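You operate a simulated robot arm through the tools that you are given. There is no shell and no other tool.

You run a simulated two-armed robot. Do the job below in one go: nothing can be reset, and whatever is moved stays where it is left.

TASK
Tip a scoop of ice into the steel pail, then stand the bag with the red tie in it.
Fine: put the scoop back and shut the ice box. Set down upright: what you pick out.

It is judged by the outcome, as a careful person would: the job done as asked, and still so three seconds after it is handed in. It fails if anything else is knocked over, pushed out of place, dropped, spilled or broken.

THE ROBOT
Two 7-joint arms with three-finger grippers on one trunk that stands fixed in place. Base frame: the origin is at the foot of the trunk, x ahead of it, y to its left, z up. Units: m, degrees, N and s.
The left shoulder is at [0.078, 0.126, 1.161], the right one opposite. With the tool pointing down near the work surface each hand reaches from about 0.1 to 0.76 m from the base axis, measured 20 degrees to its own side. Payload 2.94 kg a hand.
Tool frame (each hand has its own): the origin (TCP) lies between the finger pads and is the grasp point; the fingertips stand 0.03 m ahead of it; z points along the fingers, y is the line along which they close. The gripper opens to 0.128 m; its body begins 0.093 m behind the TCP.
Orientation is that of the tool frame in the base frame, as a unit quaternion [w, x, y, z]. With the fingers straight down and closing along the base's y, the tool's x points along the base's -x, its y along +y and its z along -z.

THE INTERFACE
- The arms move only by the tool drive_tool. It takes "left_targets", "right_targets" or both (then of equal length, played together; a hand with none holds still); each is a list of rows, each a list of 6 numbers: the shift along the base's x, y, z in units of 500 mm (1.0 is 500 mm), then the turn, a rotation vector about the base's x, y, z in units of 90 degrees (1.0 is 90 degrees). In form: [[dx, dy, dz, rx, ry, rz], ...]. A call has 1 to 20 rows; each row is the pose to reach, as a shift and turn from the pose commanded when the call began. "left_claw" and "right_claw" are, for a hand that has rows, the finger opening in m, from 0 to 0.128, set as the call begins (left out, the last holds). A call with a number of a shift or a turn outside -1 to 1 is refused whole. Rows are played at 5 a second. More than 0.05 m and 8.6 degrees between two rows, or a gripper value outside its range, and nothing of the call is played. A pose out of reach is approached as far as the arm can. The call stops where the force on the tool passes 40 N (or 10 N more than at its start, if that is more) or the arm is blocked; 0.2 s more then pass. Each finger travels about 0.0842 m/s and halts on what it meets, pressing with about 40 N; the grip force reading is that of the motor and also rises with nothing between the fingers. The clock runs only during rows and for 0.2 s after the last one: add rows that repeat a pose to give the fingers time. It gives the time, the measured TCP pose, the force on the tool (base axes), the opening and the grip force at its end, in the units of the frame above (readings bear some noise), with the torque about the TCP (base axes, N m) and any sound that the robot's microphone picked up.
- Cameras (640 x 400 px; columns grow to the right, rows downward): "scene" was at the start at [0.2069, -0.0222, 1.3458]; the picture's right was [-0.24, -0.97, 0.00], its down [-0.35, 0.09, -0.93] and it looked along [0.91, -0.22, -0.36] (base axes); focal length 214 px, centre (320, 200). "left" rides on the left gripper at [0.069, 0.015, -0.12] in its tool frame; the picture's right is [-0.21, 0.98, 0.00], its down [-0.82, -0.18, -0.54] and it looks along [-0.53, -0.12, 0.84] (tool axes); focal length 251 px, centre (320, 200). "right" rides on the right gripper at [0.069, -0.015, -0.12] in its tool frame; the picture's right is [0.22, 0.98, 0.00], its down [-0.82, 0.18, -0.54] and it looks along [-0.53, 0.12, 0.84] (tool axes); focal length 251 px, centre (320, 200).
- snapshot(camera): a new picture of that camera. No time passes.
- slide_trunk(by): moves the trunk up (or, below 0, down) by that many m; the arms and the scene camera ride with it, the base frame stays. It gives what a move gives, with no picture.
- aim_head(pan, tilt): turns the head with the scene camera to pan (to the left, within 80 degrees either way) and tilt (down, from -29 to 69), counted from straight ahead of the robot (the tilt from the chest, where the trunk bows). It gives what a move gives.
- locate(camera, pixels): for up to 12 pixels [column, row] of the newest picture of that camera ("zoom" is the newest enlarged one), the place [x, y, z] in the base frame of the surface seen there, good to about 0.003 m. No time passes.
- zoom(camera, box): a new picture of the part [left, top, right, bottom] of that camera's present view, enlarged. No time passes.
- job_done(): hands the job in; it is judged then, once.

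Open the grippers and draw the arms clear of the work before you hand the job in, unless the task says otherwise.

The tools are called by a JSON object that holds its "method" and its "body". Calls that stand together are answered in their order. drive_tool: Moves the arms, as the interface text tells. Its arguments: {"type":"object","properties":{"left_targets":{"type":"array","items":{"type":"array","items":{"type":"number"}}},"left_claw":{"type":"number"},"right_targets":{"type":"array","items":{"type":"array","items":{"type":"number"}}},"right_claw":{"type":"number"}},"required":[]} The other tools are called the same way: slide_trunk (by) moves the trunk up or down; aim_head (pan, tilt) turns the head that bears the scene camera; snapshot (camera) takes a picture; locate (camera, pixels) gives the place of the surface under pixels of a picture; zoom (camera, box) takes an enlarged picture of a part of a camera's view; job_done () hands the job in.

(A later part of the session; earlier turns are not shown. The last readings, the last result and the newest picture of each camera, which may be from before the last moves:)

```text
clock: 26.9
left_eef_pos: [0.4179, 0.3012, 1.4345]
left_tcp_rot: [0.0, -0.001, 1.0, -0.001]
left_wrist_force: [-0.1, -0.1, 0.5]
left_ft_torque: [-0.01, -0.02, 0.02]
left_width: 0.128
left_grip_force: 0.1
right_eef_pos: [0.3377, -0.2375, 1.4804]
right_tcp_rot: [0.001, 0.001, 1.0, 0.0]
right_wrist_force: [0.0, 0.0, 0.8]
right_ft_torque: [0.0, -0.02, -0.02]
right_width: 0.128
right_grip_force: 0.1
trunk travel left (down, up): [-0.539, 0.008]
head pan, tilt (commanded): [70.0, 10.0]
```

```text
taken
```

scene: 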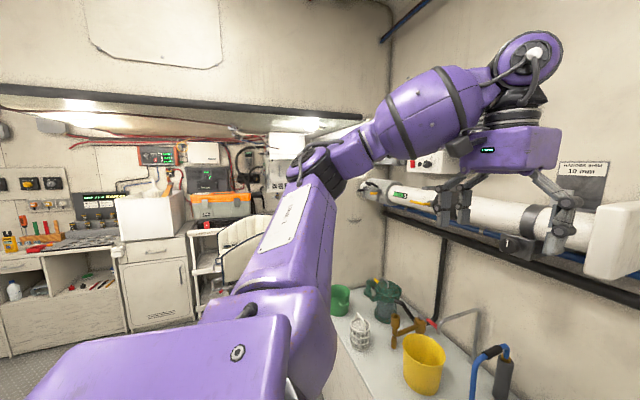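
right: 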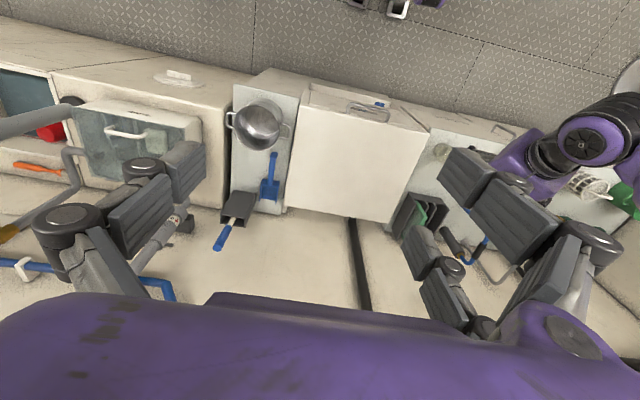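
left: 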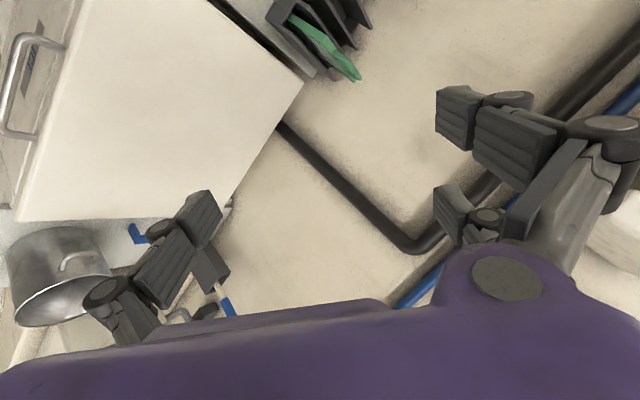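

The left hand is now parked tool-down at (0.418,0.301,1.435), elbow out to the left. Now I lower the right hand in front of the box and turn it to point forward-left and 30 degrees down, fingers closing in the vertical plane, watching for any block.

{"method": "drive_tool", "body": {"right_targets": [[0.01, 0.0067, -0.08, 0.0565, -0.0182, -0.062], [0.02, 0.0133, -0.16, 0.113, -0.0364, -0.124], [0.03, 0.02, -0.24, 0.1694, -0.0546, -0.1861], [0.04, 0.0267, -0.32, 0.2259, -0.0728, -0.2481], [0.05, 0.0333, -0.4, 0.2824, -0.091, -0.3101], [0.06, 0.04, -0.48, 0.3389, -0.1092, -0.3722], [0.07, 0.0467, -0.56, 0.3953, -0.1273, -0.4342], [0.08, 0.0533, -0.64, 0.4518, -0.1455, -0.4962], [0.09, 0.06, -0.72, 0.5083, -0.1637, -0.5582], [0.1, 0.0667, -0.8, 0.5648, -0.1819, -0.6203], [0.11, 0.0733, -0.88, 0.6212, -0.2001, -0.6823], [0.12, 0.08, -0.96, 0.6777, -0.2183, -0.7443]]}}

{"method": "aim_head", "body": {"pan": -30, "tilt": 40}}

{"method": "snapshot", "body": {"camera": "scene"}}

{"method": "snapshot", "body": {"camera": "right"}}

```text
clock: 29.5
left_eef_pos: [0.4188, 0.3007, 1.4337]
left_tcp_rot: [0.0, -0.001, 1.0, 0.0]
left_wrist_force: [-0.4, 0.3, -0.1]
left_ft_torque: [-0.04, 0.0, -0.01]
left_width: 0.1279
left_grip_force: 0.2
right_eef_pos: [0.4, -0.1973, 1.0019]
right_tcp_rot: [0.154, 0.524, 0.689, 0.476]
right_wrist_force: [-0.4, 0.2, -0.3]
right_ft_torque: [-0.03, -0.01, 0.02]
right_width: 0.128
right_grip_force: 0.0
trunk travel left (down, up): [-0.539, 0.008]
head pan, tilt (commanded): [70.0, 10.0]
```

```text
clock: 31.3
left_eef_pos: [0.4188, 0.3, 1.4337]
left_tcp_rot: [0.0, 0.0, 1.0, 0.0]
left_wrist_force: [0.1, -0.4, 1.0]
left_ft_torque: [0.02, -0.02, 0.03]
left_width: 0.1282
left_grip_force: 0.0
right_eef_pos: [0.3995, -0.1975, 1.0012]
right_tcp_rot: [0.154, 0.523, 0.69, 0.476]
right_wrist_force: [-0.9, 0.3, -0.4]
right_ft_torque: [0.0, -0.02, -0.01]
right_width: 0.1278
right_grip_force: 0.0
trunk travel left (down, up): [-0.539, 0.008]
head pan, tilt (commanded): [-30.0, 40.0]
```

```text
taken
```

scene: 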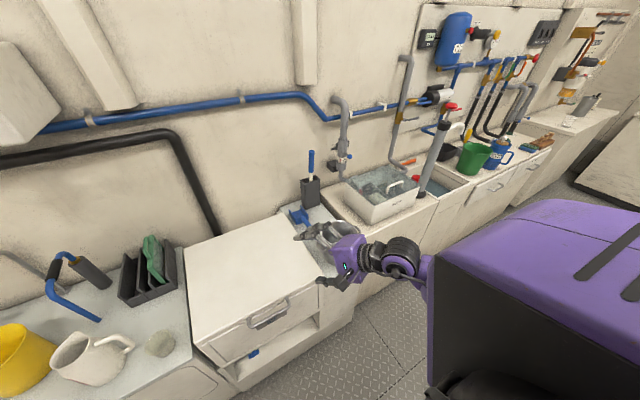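

```text
taken
```

right: 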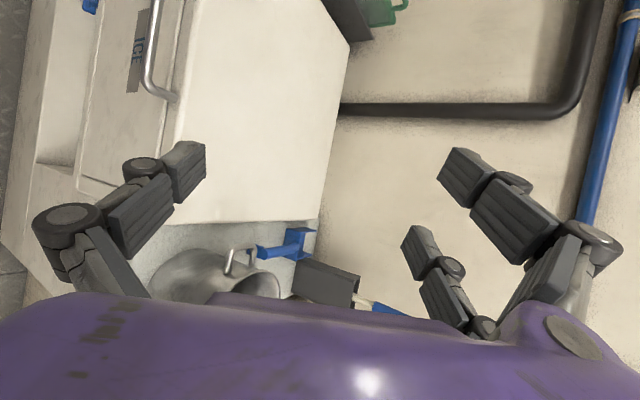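

The right arm took that pose cleanly at (0.400,-0.197,1.001). I look closely at the lid's rear edge to find the hinge line, and re-measure the handle bar.

{"method": "zoom", "body": {"camera": "scene", "box": [170, 195, 330, 295]}}

{"method": "zoom", "body": {"camera": "right", "box": [70, 0, 230, 120]}}

{"method": "locate", "body": {"camera": "zoom", "pixels": [[330, 100], [320, 200], [320, 300], [345, 350], [420, 380], [440, 200], [250, 240]]}}

{"method": "locate", "body": {"camera": "scene", "pixels": [[184, 250], [186, 243], [230, 233], [230, 229], [275, 218], [275, 214], [207, 235], [215, 225]]}}

```text
4.00 times, centred on (250, 245) of scene
```

zoom: 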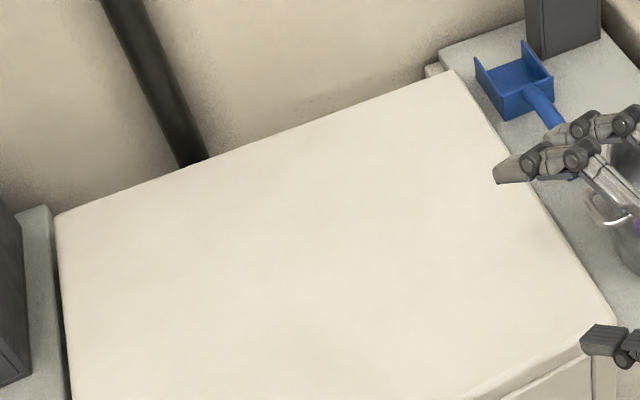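

```text
3.33 times, centred on (150, 60) of right
```

zoom: 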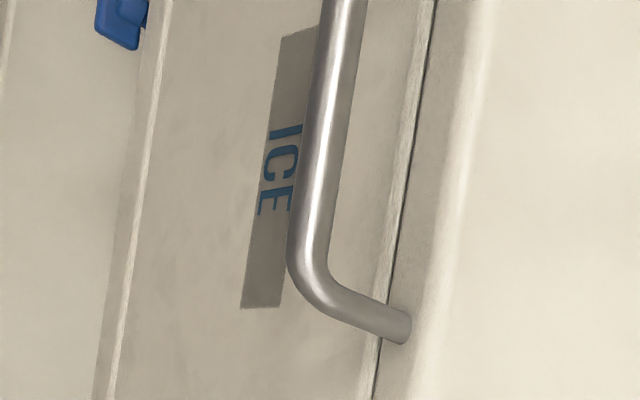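

```text
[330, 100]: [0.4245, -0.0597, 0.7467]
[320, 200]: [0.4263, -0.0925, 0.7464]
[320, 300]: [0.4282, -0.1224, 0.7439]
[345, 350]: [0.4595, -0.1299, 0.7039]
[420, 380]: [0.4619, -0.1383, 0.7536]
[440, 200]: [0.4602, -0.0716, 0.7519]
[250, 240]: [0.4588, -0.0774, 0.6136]
```

```text
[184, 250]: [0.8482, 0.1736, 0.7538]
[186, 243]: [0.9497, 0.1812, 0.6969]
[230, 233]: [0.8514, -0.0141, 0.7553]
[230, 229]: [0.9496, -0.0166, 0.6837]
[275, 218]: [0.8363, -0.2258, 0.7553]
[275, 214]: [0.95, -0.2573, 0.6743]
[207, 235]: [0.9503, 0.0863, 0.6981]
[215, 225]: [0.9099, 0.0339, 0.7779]
```

The lid's rear edge lies at x 0.85 (wall at 0.95), the bar's centre near (0.427, z 0.740). I measure the fingertips of the right hand in its own camera to know their spread.

{"method": "snapshot", "body": {"camera": "right"}}

{"method": "locate", "body": {"camera": "right", "pixels": [[445, 160], [470, 170], [407, 235], [420, 245], [195, 155], [180, 185], [600, 245], [485, 327], [65, 225], [140, 165], [520, 185], [450, 265]]}}

```text
taken
```

right: 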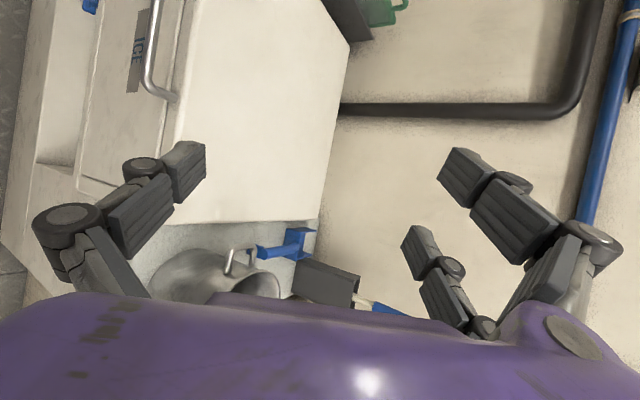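

```text
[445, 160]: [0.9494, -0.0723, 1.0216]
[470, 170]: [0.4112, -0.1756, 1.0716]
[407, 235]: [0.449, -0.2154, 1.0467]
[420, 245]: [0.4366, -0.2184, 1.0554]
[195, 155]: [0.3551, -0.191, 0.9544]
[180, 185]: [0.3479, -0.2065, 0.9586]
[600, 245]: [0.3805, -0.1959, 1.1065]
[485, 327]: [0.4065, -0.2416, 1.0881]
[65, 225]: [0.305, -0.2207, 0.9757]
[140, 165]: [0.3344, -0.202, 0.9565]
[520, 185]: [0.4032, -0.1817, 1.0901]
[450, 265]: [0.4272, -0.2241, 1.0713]
```

The two upper fingers spread about ±0.027 m along the bar direction and the thumb is opposite. I lower the right hand to a pre-grasp just in front of the handle, with less yaw and pitch, opening set to 0.07.

{"method": "drive_tool", "body": {"right_targets": [[-0.015, 0.0326, -0.0701, -0.0032, -0.032, -0.007], [-0.03, 0.0651, -0.1403, -0.0065, -0.064, -0.0139], [-0.04, 0.0977, -0.2104, -0.0097, -0.096, -0.0209], [-0.05, 0.1303, -0.2806, -0.013, -0.1281, -0.0278], [-0.056, 0.1629, -0.3507, -0.0162, -0.1601, -0.0348], [-0.06, 0.1954, -0.4209, -0.0195, -0.1921, -0.0417], [-0.062, 0.228, -0.491, -0.0227, -0.2241, -0.0487]], "right_claw": 0.07}}

{"method": "aim_head", "body": {"pan": -8, "tilt": 58}}

{"method": "snapshot", "body": {"camera": "scene"}}

{"method": "snapshot", "body": {"camera": "right"}}

```text
clock: 32.9
left_eef_pos: [0.4191, 0.3005, 1.4326]
left_tcp_rot: [0.001, -0.001, 1.0, 0.0]
left_wrist_force: [0.3, 0.6, -0.6]
left_ft_torque: [0.02, 0.0, -0.03]
left_width: 0.1281
left_grip_force: 0.0
right_eef_pos: [0.3677, -0.0833, 0.754]
right_tcp_rot: [0.299, 0.455, 0.64, 0.541]
right_wrist_force: [0.3, -0.3, -0.1]
right_ft_torque: [0.01, -0.03, 0.03]
right_width: 0.07
right_grip_force: 0.0
trunk travel left (down, up): [-0.539, 0.008]
head pan, tilt (commanded): [-30.0, 40.0]
```

```text
clock: 33.7
left_eef_pos: [0.4182, 0.3011, 1.4344]
left_tcp_rot: [0.001, 0.0, 1.0, 0.0]
left_wrist_force: [-0.2, 0.4, -0.3]
left_ft_torque: [0.0, -0.01, -0.03]
left_width: 0.128
left_grip_force: 0.1
right_eef_pos: [0.3671, -0.0843, 0.7564]
right_tcp_rot: [0.299, 0.454, 0.641, 0.542]
right_wrist_force: [0.1, -0.3, -0.4]
right_ft_torque: [0.02, -0.02, 0.01]
right_width: 0.07
right_grip_force: 0.0
trunk travel left (down, up): [-0.539, 0.008]
head pan, tilt (commanded): [-8.0, 58.0]
```

```text
taken
```

scene: 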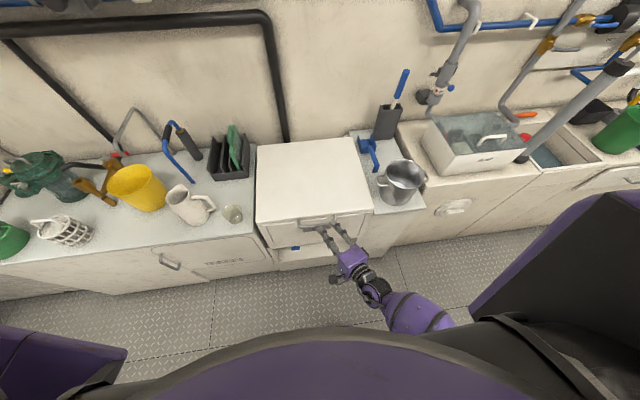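

```text
taken
```

right: 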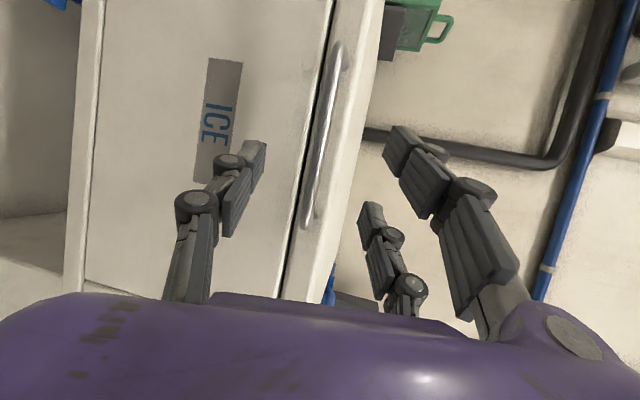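

The fingers straddle the bar, seen at (320,140) in the right camera. I advance along the tool axis 0.055 m onto the handle.

{"method": "drive_tool", "body": {"right_targets": [[0.032, 0.0155, -0.0086, 0, 0, 0], [0.064, 0.031, -0.0172, 0, 0, 0], [0.096, 0.0465, -0.0258, 0, 0, 0]]}}

{"method": "snapshot", "body": {"camera": "right"}}

{"method": "zoom", "body": {"camera": "scene", "box": [280, 190, 400, 290]}}

```text
clock: 34.5
left_eef_pos: [0.4198, 0.3015, 1.4344]
left_tcp_rot: [0.001, 0.0, 1.0, 0.0]
left_wrist_force: [0.5, -0.8, -0.1]
left_ft_torque: [-0.05, 0.03, -0.02]
left_width: 0.1279
left_grip_force: 0.0
right_eef_pos: [0.415, -0.0601, 0.7416]
right_tcp_rot: [0.299, 0.456, 0.641, 0.541]
right_wrist_force: [-0.4, 0.1, 0.0]
right_ft_torque: [-0.03, 0.01, -0.01]
right_width: 0.0699
right_grip_force: 0.0
trunk travel left (down, up): [-0.539, 0.008]
head pan, tilt (commanded): [-8.0, 58.0]
```

```text
taken
```

right: 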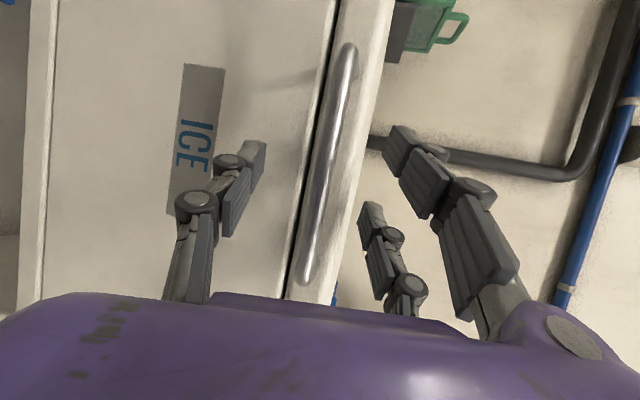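

```text
4.00 times, centred on (340, 240) of scene
```

zoom: 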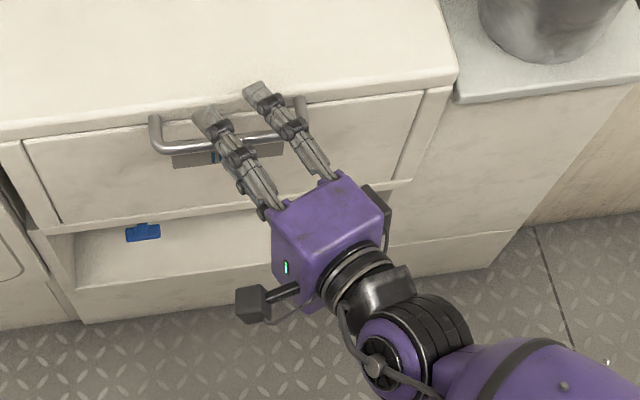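

The hand is around the bar. To let both upper fingertips cover it evenly without touching the lid, I turn the hand about 15 degrees to point straighter forward, then close the fingers.

{"method": "drive_tool", "body": {"right_targets": [[0, 0.002, 0.001, 0, 0, -0.06], [0, 0.004, 0.002, 0, 0, -0.12], [0, 0.006, 0.002, 0, 0, -0.17]]}}

{"method": "zoom", "body": {"camera": "scene", "box": [280, 190, 400, 290]}}

{"method": "snapshot", "body": {"camera": "right"}}

```text
clock: 35.3
left_eef_pos: [0.4185, 0.3006, 1.4356]
left_tcp_rot: [0.001, -0.001, 1.0, 0.001]
left_wrist_force: [-0.8, -0.3, -0.6]
left_ft_torque: [-0.03, -0.03, -0.02]
left_width: 0.1281
left_grip_force: 0.1
right_eef_pos: [0.4151, -0.0574, 0.7444]
right_tcp_rot: [0.37, 0.536, 0.574, 0.497]
right_wrist_force: [0.5, 0.3, 0.0]
right_ft_torque: [-0.01, 0.01, -0.01]
right_width: 0.0701
right_grip_force: 0.0
trunk travel left (down, up): [-0.539, 0.008]
head pan, tilt (commanded): [-8.0, 58.0]
```

```text
4.00 times, centred on (340, 240) of scene
```

zoom: 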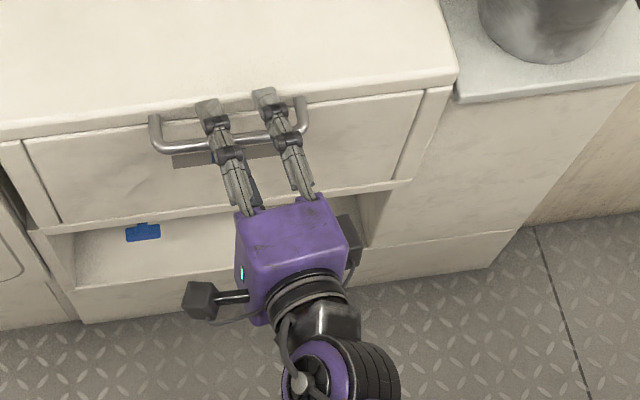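

```text
taken
```

right: 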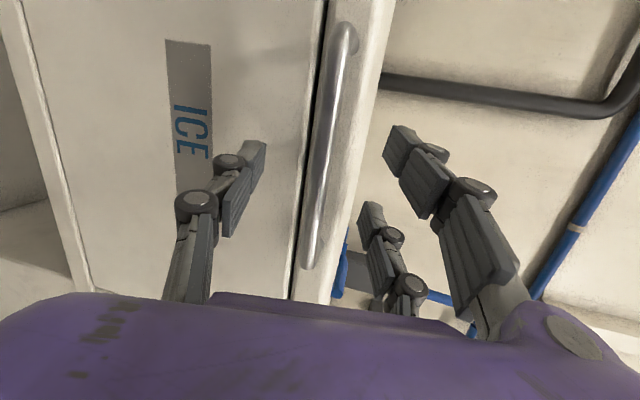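

Both upper fingers (215,110) and (270,100) lie over the bar. I close the right hand on it.

{"method": "drive_tool", "body": {"right_targets": [[0, 0, 0, 0, 0, 0], [0, 0, 0, 0, 0, 0], [0, 0, 0, 0, 0, 0], [0, 0, 0, 0, 0, 0], [0, 0, 0, 0, 0, 0]], "right_claw": 0.0}}

{"method": "zoom", "body": {"camera": "scene", "box": [280, 190, 400, 290]}}

{"method": "snapshot", "body": {"camera": "right"}}

```text
clock: 36.5
left_eef_pos: [0.4186, 0.3017, 1.4347]
left_tcp_rot: [0.001, 0.0, 1.0, -0.001]
left_wrist_force: [0.7, -1.1, -0.3]
left_ft_torque: [-0.03, 0.0, -0.01]
left_width: 0.1279
left_grip_force: 0.1
right_eef_pos: [0.4153, -0.0578, 0.7434]
right_tcp_rot: [0.369, 0.535, 0.575, 0.496]
right_wrist_force: [0.0, -0.3, -0.1]
right_ft_torque: [-1.94, -0.01, 0.54]
right_width: 0.0135
right_grip_force: 40.0
trunk travel left (down, up): [-0.539, 0.008]
head pan, tilt (commanded): [-8.0, 58.0]
```

```text
4.00 times, centred on (340, 240) of scene
```

zoom: 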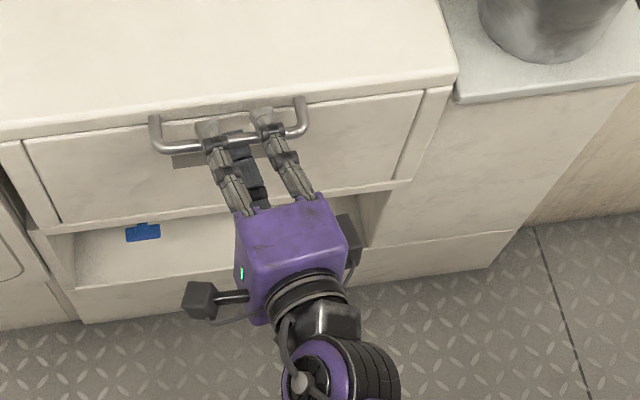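

```text
taken
```

right: 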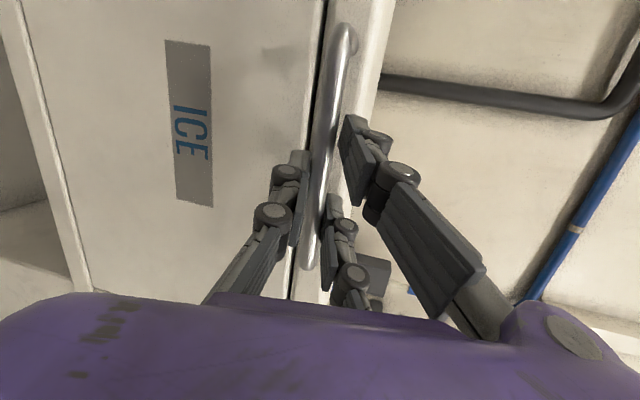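

The grip holds the bar (width 0.0135, 40 N). I lift it along an arc about the rear hinge by 20 degrees, turning the hand with the lid.

{"method": "drive_tool", "body": {"right_targets": [[0.0033, 0, 0.0606, 0, 0.0444, 0], [0.0108, 0, 0.1208, 0, 0.0889, 0], [0.0225, 0, 0.1804, 0, 0.1333, 0], [0.0383, 0, 0.239, 0, 0.1778, 0], [0.0582, 0, 0.2964, 0, 0.2222, 0]]}}

{"method": "snapshot", "body": {"camera": "scene"}}

```text
clock: 37.1
left_eef_pos: [0.4188, 0.3004, 1.4331]
left_tcp_rot: [0.0, 0.001, 1.0, 0.0]
left_wrist_force: [-0.2, -1.0, -0.4]
left_ft_torque: [0.07, 0.01, 0.01]
left_width: 0.128
left_grip_force: 0.2
right_eef_pos: [0.4181, -0.0704, 0.7808]
right_tcp_rot: [0.339, 0.535, 0.621, 0.462]
right_wrist_force: [0.0, 10.0, -1.8]
right_ft_torque: [0.43, 0.04, -1.41]
right_width: 0.0114
right_grip_force: 37.9
trunk travel left (down, up): [-0.539, 0.008]
head pan, tilt (commanded): [-8.0, 58.0]
stopped in row 2 (right hand): the force on the tool passed its limit at 53 N (the readings are from after the stop); the commanded pose is now the measured one
```

```text
taken
```

scene: 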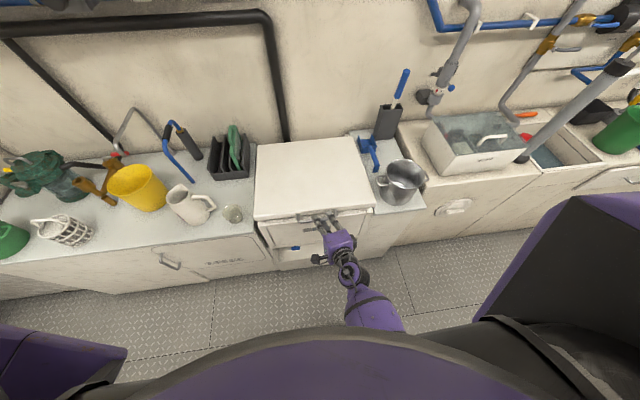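

It stopped at 53 N in row 2 with the hand at z 0.781. I look closely at whether the lid rose or the fingers slipped.

{"method": "zoom", "body": {"camera": "scene", "box": [240, 130, 400, 290]}}

{"method": "snapshot", "body": {"camera": "right"}}

{"method": "locate", "body": {"camera": "scene", "pixels": [[262, 217], [280, 215], [355, 207], [368, 206], [262, 147], [345, 140], [310, 180]]}}

```text
2.50 times, centred on (320, 210) of scene
```

zoom: 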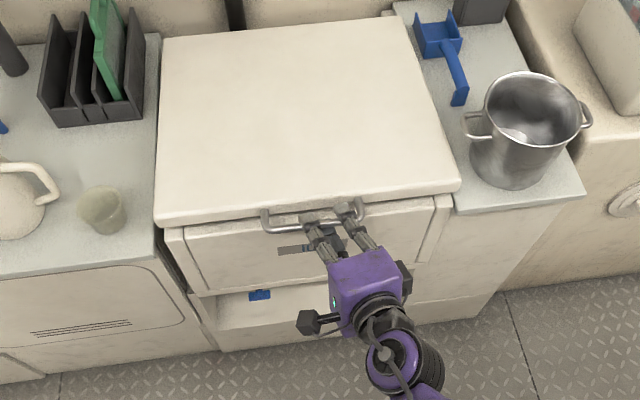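

```text
taken
```

right: 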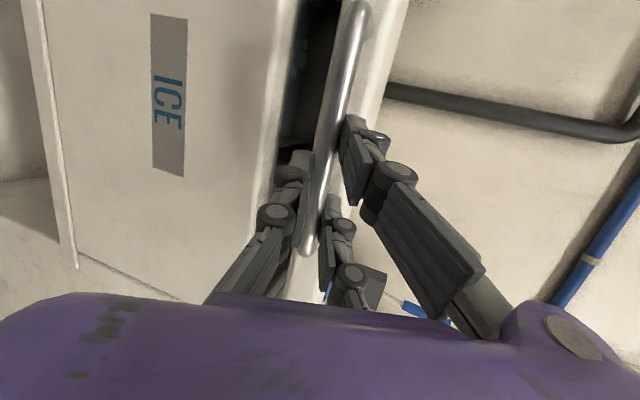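

```text
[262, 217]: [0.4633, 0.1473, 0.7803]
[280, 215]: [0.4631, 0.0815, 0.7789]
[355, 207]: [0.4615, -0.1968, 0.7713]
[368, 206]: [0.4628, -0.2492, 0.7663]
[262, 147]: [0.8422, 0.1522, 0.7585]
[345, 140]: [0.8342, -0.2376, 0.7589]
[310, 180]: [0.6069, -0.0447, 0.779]
```

The lid has risen about 5 degrees with a dark gap under it, so it does hinge at the rear; the stop was a force peak from moving fast. I continue along the arc more slowly, 2 degrees per row.

{"method": "drive_tool", "body": {"right_targets": [[0.0034, 0, 0.0308, 0, 0.0222, 0], [0.0078, 0, 0.0614, 0, 0.0444, 0], [0.0134, 0, 0.092, 0, 0.0667, 0], [0.02, 0, 0.1222, 0, 0.0889, 0], [0.0276, 0, 0.1522, 0, 0.1111, 0], [0.0362, 0, 0.182, 0, 0.1333, 0], [0.046, 0, 0.2114, 0, 0.1556, 0], [0.0568, 0, 0.2404, 0, 0.1778, 0]]}}

{"method": "zoom", "body": {"camera": "scene", "box": [240, 130, 400, 290]}}

{"method": "snapshot", "body": {"camera": "right"}}

```text
clock: 37.4
left_eef_pos: [0.4197, 0.3004, 1.4337]
left_tcp_rot: [0.001, 0.0, 1.0, -0.001]
left_wrist_force: [-0.9, 0.0, -0.3]
left_ft_torque: [0.0, -0.01, 0.0]
left_width: 0.1278
left_grip_force: 0.1
right_eef_pos: [0.4171, -0.0789, 0.7815]
right_tcp_rot: [0.332, 0.527, 0.639, 0.452]
right_wrist_force: [8.2, 6.1, -2.4]
right_ft_torque: [1.16, 0.11, -2.07]
right_width: 0.0126
right_grip_force: 38.9
trunk travel left (down, up): [-0.539, 0.008]
head pan, tilt (commanded): [-8.0, 58.0]
stopped in row 1 (right hand): the force on the tool passed its limit at 58 N (the readings are from after the stop); the commanded pose is now the measured one
```

```text
2.50 times, centred on (320, 210) of scene
```

zoom: 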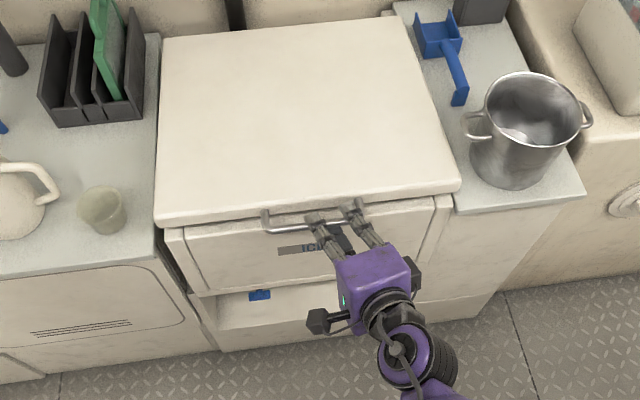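

```text
taken
```

right: 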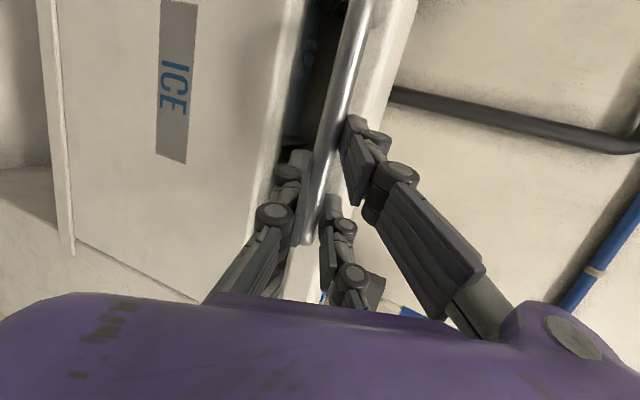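

The hand has slipped along the bar to y -0.079 and force peaked again at 58 N. I probe gently with 2 mm steps upward, easing back in +y, to see how the force builds.

{"method": "drive_tool", "body": {"right_targets": [[0.0, 0.004, 0.004, 0, 0, 0], [0.0, 0.008, 0.008, 0, 0, 0], [0.0, 0.008, 0.012, 0, 0, 0]]}}

```text
clock: 38.2
left_eef_pos: [0.4178, 0.3003, 1.4345]
left_tcp_rot: [0.0, 0.002, 1.0, 0.0]
left_wrist_force: [-0.6, 0.2, -0.6]
left_ft_torque: [0.04, 0.02, 0.01]
left_width: 0.1279
left_grip_force: 0.0
right_eef_pos: [0.4183, -0.0787, 0.7876]
right_tcp_rot: [0.337, 0.522, 0.642, 0.449]
right_wrist_force: [-3.8, 6.7, -2.3]
right_ft_torque: [1.4, 0.2, -1.61]
right_width: 0.0134
right_grip_force: 39.7
trunk travel left (down, up): [-0.539, 0.008]
head pan, tilt (commanded): [-8.0, 58.0]
```

Slow motion moves the lid freely (force only about -2 N in z), so the hinge is damped and speed was the trouble. The right upper finger has slid against the handle's right leg, so I loosen slightly, shift 0.025 m in +y and regrip.

{"method": "drive_tool", "body": {"right_targets": [[0, 0, 0, 0, 0, 0], [0, 0, 0, 0, 0, 0], [0, 0.025, 0, 0, 0, 0], [0, 0.05, 0, 0, 0, 0], [0, 0.05, 0, 0, 0, 0]], "right_claw": 0.04}}

{"method": "snapshot", "body": {"camera": "right"}}

{"method": "zoom", "body": {"camera": "scene", "box": [240, 130, 400, 290]}}

```text
clock: 39.4
left_eef_pos: [0.4188, 0.3007, 1.435]
left_tcp_rot: [0.001, 0.002, 1.0, 0.001]
left_wrist_force: [-1.0, 0.2, 0.8]
left_ft_torque: [-0.01, 0.02, 0.01]
left_width: 0.1281
left_grip_force: 0.1
right_eef_pos: [0.4151, -0.0745, 0.7792]
right_tcp_rot: [0.343, 0.509, 0.658, 0.435]
right_wrist_force: [-0.2, 0.0, -0.6]
right_ft_torque: [-0.04, 0.01, 0.01]
right_width: 0.0412
right_grip_force: 0.4
trunk travel left (down, up): [-0.539, 0.008]
head pan, tilt (commanded): [-8.0, 58.0]
```

```text
taken
```

right: 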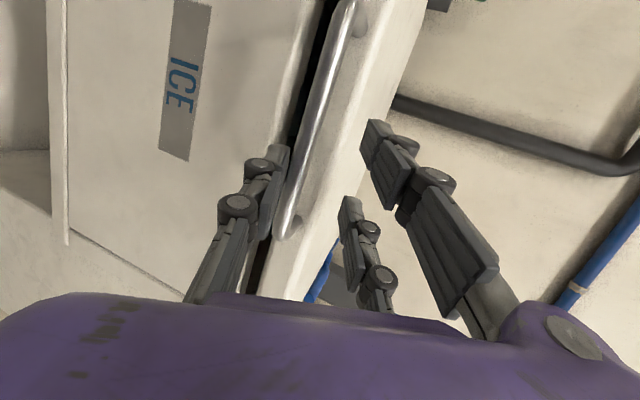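

```text
2.50 times, centred on (320, 210) of scene
```

zoom: 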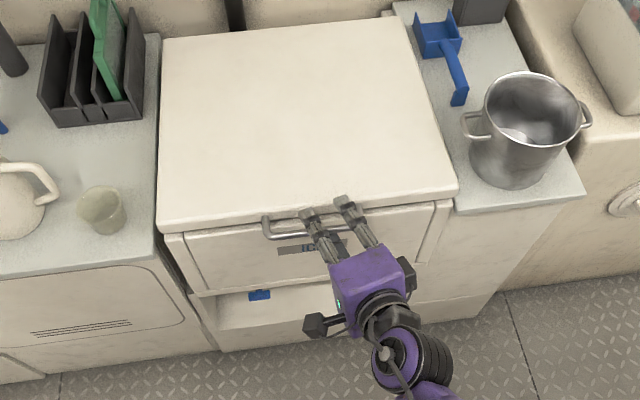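

The hand did not follow the +y shift (y -0.0745) though no force shows at the tool; something may be holding the arm elsewhere. I look down at the right arm.

{"method": "aim_head", "body": {"pan": -30, "tilt": 68}}

{"method": "snapshot", "body": {"camera": "scene"}}

{"method": "snapshot", "body": {"camera": "left"}}

{"method": "drive_tool", "body": {"right_targets": [[0, 0, 0, 0, 0, 0]]}}

```text
clock: 40.3
left_eef_pos: [0.4196, 0.3005, 1.4346]
left_tcp_rot: [0.0, 0.001, 1.0, 0.0]
left_wrist_force: [1.4, -0.7, 0.6]
left_ft_torque: [-0.02, 0.0, 0.01]
left_width: 0.1281
left_grip_force: 0.1
right_eef_pos: [0.4139, -0.0734, 0.7809]
right_tcp_rot: [0.344, 0.509, 0.658, 0.435]
right_wrist_force: [-1.3, -1.4, -2.8]
right_ft_torque: [-0.02, 0.09, -0.02]
right_width: 0.0416
right_grip_force: 1.1
trunk travel left (down, up): [-0.539, 0.008]
head pan, tilt (commanded): [-30.0, 68.0]
```

```text
taken
```

scene: 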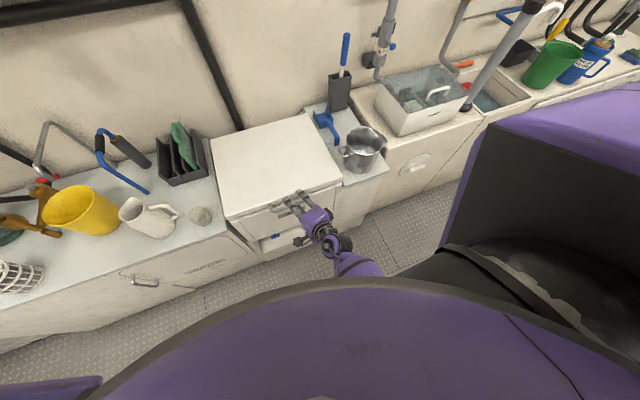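

```text
taken
```

left: 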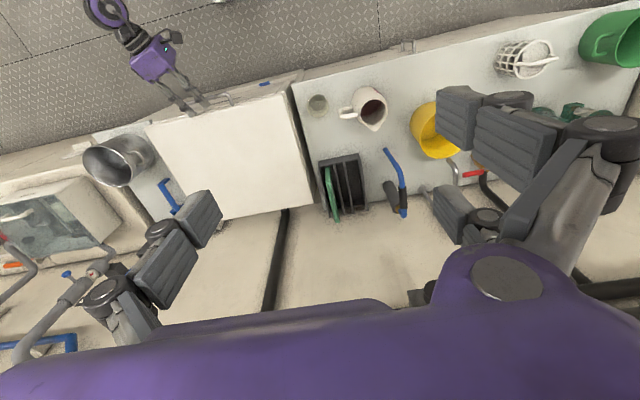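

```text
clock: 40.7
left_eef_pos: [0.4194, 0.2985, 1.4343]
left_tcp_rot: [0.001, 0.002, 1.0, 0.0]
left_wrist_force: [0.4, 0.2, -0.7]
left_ft_torque: [0.02, 0.0, 0.02]
left_width: 0.1277
left_grip_force: 0.0
right_eef_pos: [0.4149, -0.0741, 0.7794]
right_tcp_rot: [0.344, 0.509, 0.658, 0.436]
right_wrist_force: [0.5, -0.2, -1.0]
right_ft_torque: [-0.03, 0.01, 0.01]
right_width: 0.0417
right_grip_force: 1.8
trunk travel left (down, up): [-0.539, 0.008]
head pan, tilt (commanded): [-30.0, 68.0]
```

The right forearm comes out from under the robot's purple chest (350,285), so lifting likely presses the forearm on the chest. I measure the chest's edge and the forearm.

{"method": "locate", "body": {"camera": "scene", "pixels": [[350, 282], [330, 285], [380, 285], [420, 295], [300, 290], [470, 255], [450, 330], [350, 265], [335, 242], [365, 268], [345, 255], [320, 340]]}}

{"method": "locate", "body": {"camera": "left", "pixels": [[155, 62], [130, 40], [105, 12], [115, 5]]}}

{"method": "zoom", "body": {"camera": "scene", "box": [270, 180, 430, 300]}}

```text
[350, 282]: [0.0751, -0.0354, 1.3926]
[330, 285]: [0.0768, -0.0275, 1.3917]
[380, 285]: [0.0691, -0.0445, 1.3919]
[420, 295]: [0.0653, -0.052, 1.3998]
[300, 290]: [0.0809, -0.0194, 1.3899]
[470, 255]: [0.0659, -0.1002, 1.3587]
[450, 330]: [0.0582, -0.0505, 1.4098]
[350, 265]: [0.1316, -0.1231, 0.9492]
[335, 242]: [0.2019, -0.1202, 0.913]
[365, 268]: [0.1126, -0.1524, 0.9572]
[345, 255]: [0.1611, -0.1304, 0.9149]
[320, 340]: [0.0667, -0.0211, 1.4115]
```

```text
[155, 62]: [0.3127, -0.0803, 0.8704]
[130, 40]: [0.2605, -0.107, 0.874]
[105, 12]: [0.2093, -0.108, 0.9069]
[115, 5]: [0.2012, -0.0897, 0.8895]
```

```text
3.33 times, centred on (350, 240) of scene
```

zoom: 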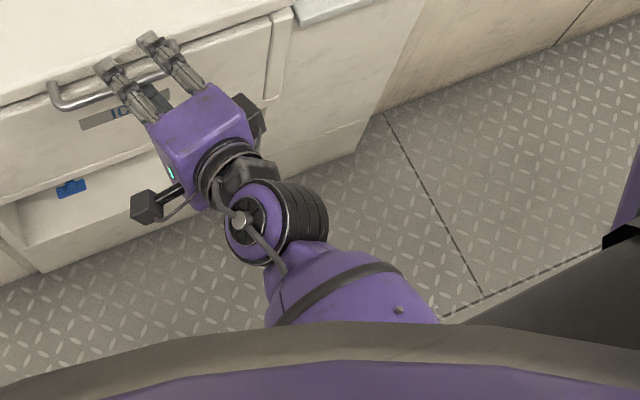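

The forearm runs back beside the trunk column (forearm at (0.13,-0.12,0.95)), so the straight-forward grip jams it there. I open the hand, back off, and come back with more yaw and a steeper pitch so the forearm stays out to the right.

{"method": "drive_tool", "body": {"right_targets": [[-0.02, -0.008, 0.008, 0, 0, 0], [-0.04, -0.016, 0.016, 0, 0, 0], [-0.06, -0.03, 0.024, 0, 0, 0], [-0.08, -0.05, 0.032, 0, 0, 0], [-0.1, -0.08, 0.04, 0, 0, 0], [-0.11, -0.11, 0.06, 0, 0, 0]], "right_claw": 0.08}}

{"method": "snapshot", "body": {"camera": "scene"}}

{"method": "snapshot", "body": {"camera": "right"}}

```text
clock: 42.1
left_eef_pos: [0.4196, 0.3003, 1.4335]
left_tcp_rot: [0.001, 0.001, 1.0, 0.0]
left_wrist_force: [-0.4, -0.1, -0.1]
left_ft_torque: [0.03, 0.02, -0.01]
left_width: 0.1281
left_grip_force: 0.0
right_eef_pos: [0.3613, -0.1057, 0.8182]
right_tcp_rot: [0.332, 0.526, 0.64, 0.451]
right_wrist_force: [-0.2, 0.2, 0.0]
right_ft_torque: [0.0, -0.02, -0.01]
right_width: 0.08
right_grip_force: 0.0
trunk travel left (down, up): [-0.539, 0.008]
head pan, tilt (commanded): [-30.0, 68.0]
```

```text
taken
```

scene: 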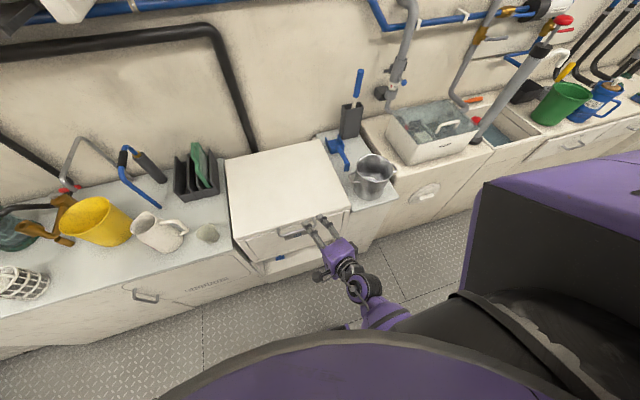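

```text
taken
```

right: 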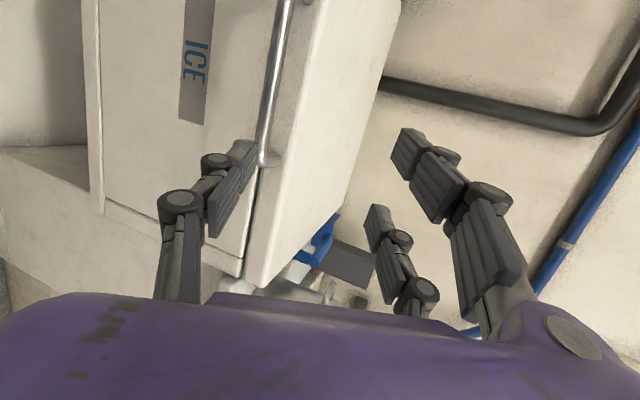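

The hand is free again at (0.361,-0.106,0.818). I check whether the lid stayed ajar or sank back.

{"method": "zoom", "body": {"camera": "scene", "box": [220, 130, 360, 280]}}

{"method": "locate", "body": {"camera": "scene", "pixels": [[240, 165], [330, 150], [270, 200], [255, 225], [236, 236], [330, 207], [345, 205]]}}

```text
2.67 times, centred on (290, 205) of scene
```

zoom: 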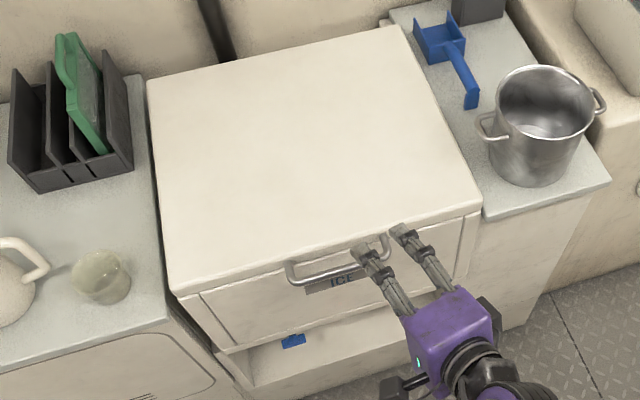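

```text
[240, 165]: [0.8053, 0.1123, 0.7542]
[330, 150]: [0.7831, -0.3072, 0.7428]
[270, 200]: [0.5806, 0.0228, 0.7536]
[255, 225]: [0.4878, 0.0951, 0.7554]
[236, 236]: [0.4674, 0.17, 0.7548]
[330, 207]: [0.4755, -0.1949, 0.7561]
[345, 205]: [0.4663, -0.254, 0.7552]
```

The lid has sunk closed again (top at z 0.755), so it must be held while opening. I turn the right hand to the steeper, more yawed attitude and set it again just before the handle.

{"method": "drive_tool", "body": {"right_targets": [[0, -0.01, 0.01, 0.0249, 0.0506, 0.0292], [0, -0.02, 0.02, 0.0498, 0.1012, 0.0584], [0, -0.03, 0.03, 0.0746, 0.1518, 0.0875], [0, -0.03, 0.03, 0.0995, 0.2024, 0.1167], [0.011, 0.0, 0.0, 0.0995, 0.2024, 0.1167], [0.022, 0.025, -0.04, 0.0995, 0.2024, 0.1167], [0.033, 0.0466, -0.0738, 0.0995, 0.2024, 0.1167]], "right_claw": 0.07}}

{"method": "zoom", "body": {"camera": "scene", "box": [240, 160, 400, 310]}}

{"method": "snapshot", "body": {"camera": "right"}}

```text
clock: 43.7
left_eef_pos: [0.4202, 0.3001, 1.4334]
left_tcp_rot: [0.001, 0.002, 1.0, -0.001]
left_wrist_force: [0.1, -0.5, 0.7]
left_ft_torque: [-0.02, -0.01, 0.0]
left_width: 0.1282
left_grip_force: 0.0
right_eef_pos: [0.3792, -0.0821, 0.7808]
right_tcp_rot: [0.142, 0.554, 0.692, 0.439]
right_wrist_force: [-0.8, 0.5, 0.0]
right_ft_torque: [-0.01, 0.0, 0.02]
right_width: 0.0701
right_grip_force: 0.1
trunk travel left (down, up): [-0.539, 0.008]
head pan, tilt (commanded): [-30.0, 68.0]
```

```text
2.67 times, centred on (320, 235) of scene
```

zoom: 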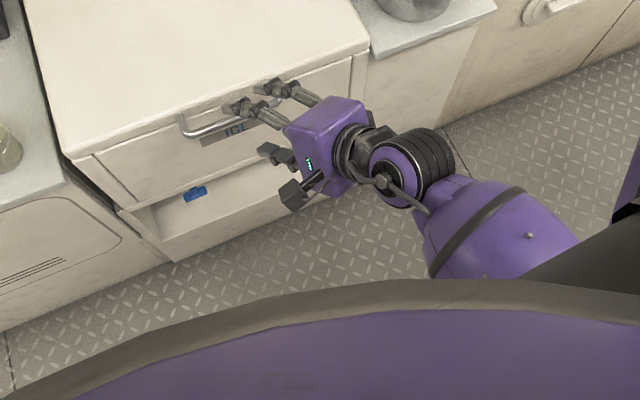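

```text
taken
```

right: 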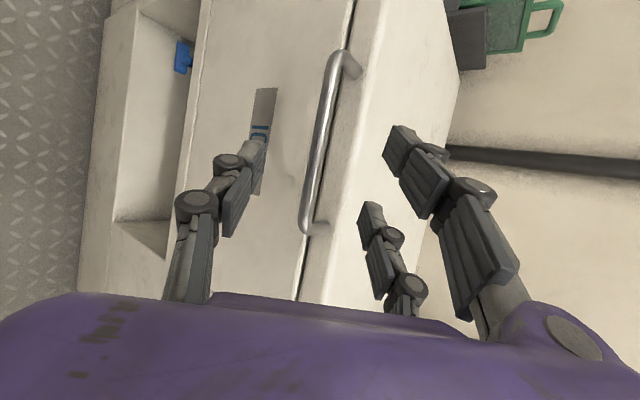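

The forearm now runs clear to the right. I advance along the tool axis 0.06 m onto the bar and close.

{"method": "drive_tool", "body": {"right_targets": [[0.0205, 0.0135, -0.0172, 0, 0, 0], [0.041, 0.027, -0.0344, 0, 0, 0], [0.0615, 0.0405, -0.0517, 0, 0, 0], [0.08, 0.0526, -0.0672, 0, 0, 0]]}}

{"method": "snapshot", "body": {"camera": "right"}}

{"method": "zoom", "body": {"camera": "scene", "box": [240, 160, 360, 260]}}

```text
clock: 44.7
left_eef_pos: [0.4163, 0.2997, 1.4356]
left_tcp_rot: [0.003, 0.002, 1.0, 0.0]
left_wrist_force: [-0.2, 0.7, 0.8]
left_ft_torque: [-0.02, 0.0, 0.0]
left_width: 0.128
left_grip_force: 0.0
right_eef_pos: [0.4197, -0.0558, 0.7514]
right_tcp_rot: [0.147, 0.552, 0.691, 0.442]
right_wrist_force: [-5.3, -3.3, 18.5]
right_ft_torque: [-0.48, -0.95, -0.48]
right_width: 0.0823
right_grip_force: 8.1
trunk travel left (down, up): [-0.539, 0.008]
head pan, tilt (commanded): [-30.0, 68.0]
```

```text
taken
```

right: 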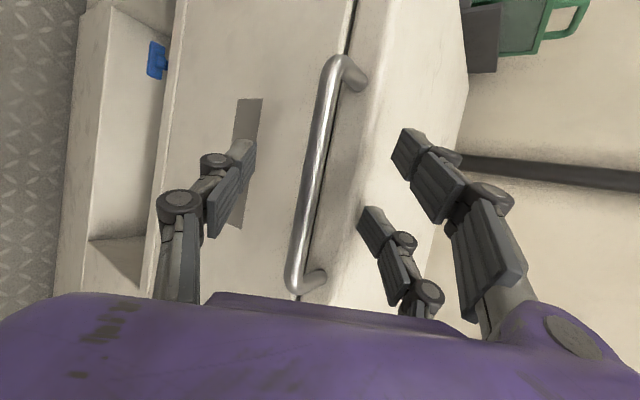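

```text
4.00 times, centred on (300, 210) of scene
```

zoom: 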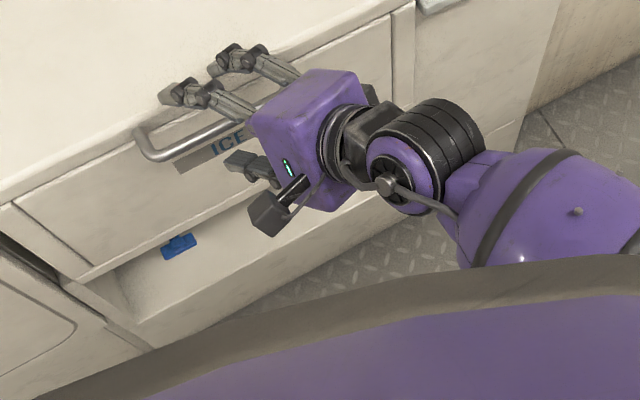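

The open upper fingers press on the lid top (force z 18 N). I back off 0.035 m, narrow the opening to 0.04, and come in again slightly less deep.

{"method": "drive_tool", "body": {"right_targets": [[-0.024, -0.0158, 0.0201, 0, 0, 0], [-0.048, -0.0315, 0.0402, 0, 0, 0], [-0.048, -0.0315, 0.0402, 0, 0, 0], [-0.048, -0.0315, 0.0402, 0, 0, 0]], "right_claw": 0.07}}

{"method": "drive_tool", "body": {"right_targets": [[0, 0, 0, 0, 0, 0], [0, 0, 0, 0, 0, 0], [0, 0, 0, 0, 0, 0], [0.01, 0.007, -0.009, 0, 0, 0], [0.02, 0.0135, -0.018, 0, 0, 0], [0.032, 0.021, -0.029, 0, 0, 0], [0.042, 0.0276, -0.039, 0, 0, 0]], "right_claw": 0.036}}

{"method": "snapshot", "body": {"camera": "right"}}

{"method": "zoom", "body": {"camera": "scene", "box": [240, 160, 360, 260]}}

```text
clock: 45.7
left_eef_pos: [0.4191, 0.2987, 1.4338]
left_tcp_rot: [0.002, 0.002, 1.0, 0.0]
left_wrist_force: [-0.9, -0.4, 0.0]
left_ft_torque: [0.0, 0.01, -0.01]
left_width: 0.1277
left_grip_force: 0.1
right_eef_pos: [0.3924, -0.0708, 0.7681]
right_tcp_rot: [0.143, 0.555, 0.692, 0.439]
right_wrist_force: [-0.8, -0.5, 0.1]
right_ft_torque: [0.03, 0.01, 0.0]
right_width: 0.0699
right_grip_force: 0.0
trunk travel left (down, up): [-0.539, 0.008]
head pan, tilt (commanded): [-30.0, 68.0]
```

```text
clock: 47.3
left_eef_pos: [0.4177, 0.2997, 1.4336]
left_tcp_rot: [0.001, 0.002, 1.0, 0.0]
left_wrist_force: [0.1, 0.1, 1.1]
left_ft_torque: [0.01, -0.02, 0.03]
left_width: 0.1278
left_grip_force: 0.1
right_eef_pos: [0.4152, -0.0577, 0.7478]
right_tcp_rot: [0.142, 0.554, 0.693, 0.439]
right_wrist_force: [-3.4, 0.5, 2.6]
right_ft_torque: [-0.03, -0.06, -0.08]
right_width: 0.0369
right_grip_force: 0.0
trunk travel left (down, up): [-0.539, 0.008]
head pan, tilt (commanded): [-30.0, 68.0]
```

```text
taken
```

right: 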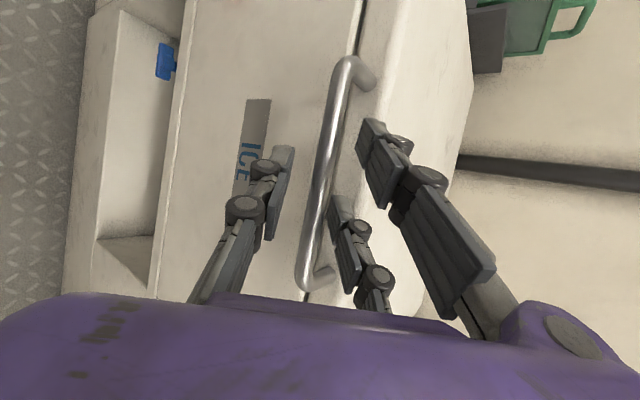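

```text
4.00 times, centred on (300, 210) of scene
```

zoom: 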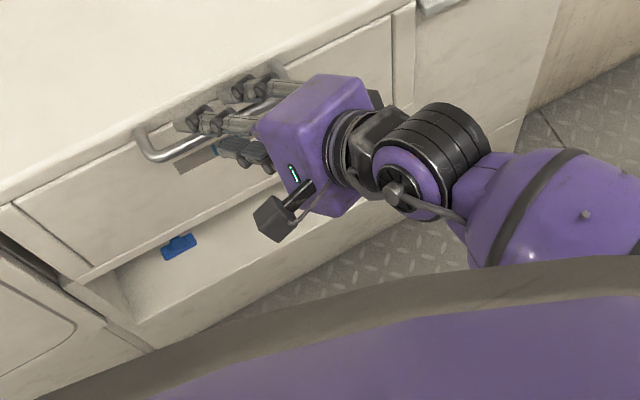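

The bar now lies between thumb and fingers with hardly any force. I close the hand on it.

{"method": "drive_tool", "body": {"right_targets": [[0, 0, 0, 0, 0, 0], [0, 0, 0, 0, 0, 0], [0, 0, 0, 0, 0, 0], [0, 0, 0, 0, 0, 0]], "right_claw": 0.0}}

{"method": "snapshot", "body": {"camera": "right"}}

```text
clock: 48.3
left_eef_pos: [0.4198, 0.2997, 1.433]
left_tcp_rot: [0.0, 0.002, 1.0, 0.0]
left_wrist_force: [-1.1, 0.6, -0.7]
left_ft_torque: [0.02, -0.02, -0.01]
left_width: 0.1276
left_grip_force: 0.1
right_eef_pos: [0.4149, -0.0574, 0.7491]
right_tcp_rot: [0.144, 0.555, 0.691, 0.44]
right_wrist_force: [7.3, 1.0, -2.0]
right_ft_torque: [0.54, -0.03, -0.63]
right_width: 0.0115
right_grip_force: 38.2
trunk travel left (down, up): [-0.539, 0.008]
head pan, tilt (commanded): [-30.0, 68.0]
```

```text
taken
```

right: 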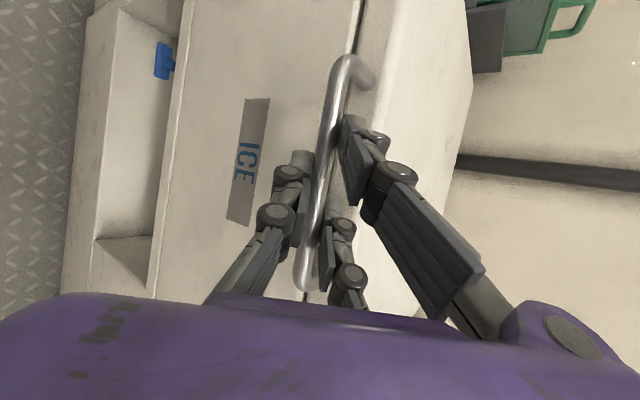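

Gripped again (width 0.0115, 38 N). I lift slowly along the arc, 1 degree per row, letting the round bar pivot in the fingers.

{"method": "drive_tool", "body": {"right_targets": [[0.0002, 0, 0.015, 0, 0, 0], [0.0006, 0, 0.0298, 0, 0, 0], [0.0012, 0, 0.0448, 0, 0, 0], [0.002, 0, 0.0598, 0, 0, 0], [0.0032, 0, 0.0746, 0, 0, 0], [0.0046, 0, 0.0894, 0, 0, 0], [0.0064, 0, 0.1044, 0, 0, 0], [0.0084, 0, 0.1192, 0, 0, 0]]}}

{"method": "snapshot", "body": {"camera": "right"}}

{"method": "snapshot", "body": {"camera": "scene"}}

```text
clock: 50.1
left_eef_pos: [0.4219, 0.3004, 1.4339]
left_tcp_rot: [0.0, 0.002, 1.0, 0.0]
left_wrist_force: [-0.6, 0.4, 0.8]
left_ft_torque: [0.0, -0.03, 0.02]
left_width: 0.1283
left_grip_force: 0.1
right_eef_pos: [0.422, -0.0576, 0.8078]
right_tcp_rot: [0.143, 0.555, 0.692, 0.439]
right_wrist_force: [27.3, 8.3, -7.8]
right_ft_torque: [0.28, -0.15, -0.98]
right_width: 0.0112
right_grip_force: 38.0
trunk travel left (down, up): [-0.539, 0.008]
head pan, tilt (commanded): [-30.0, 68.0]
```

```text
taken
```

right: 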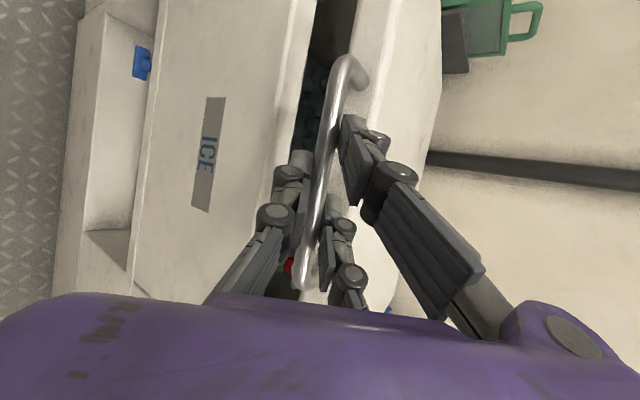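

```text
taken
```

scene: 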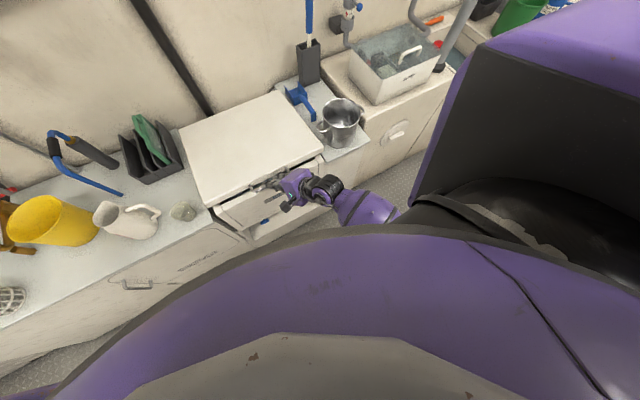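

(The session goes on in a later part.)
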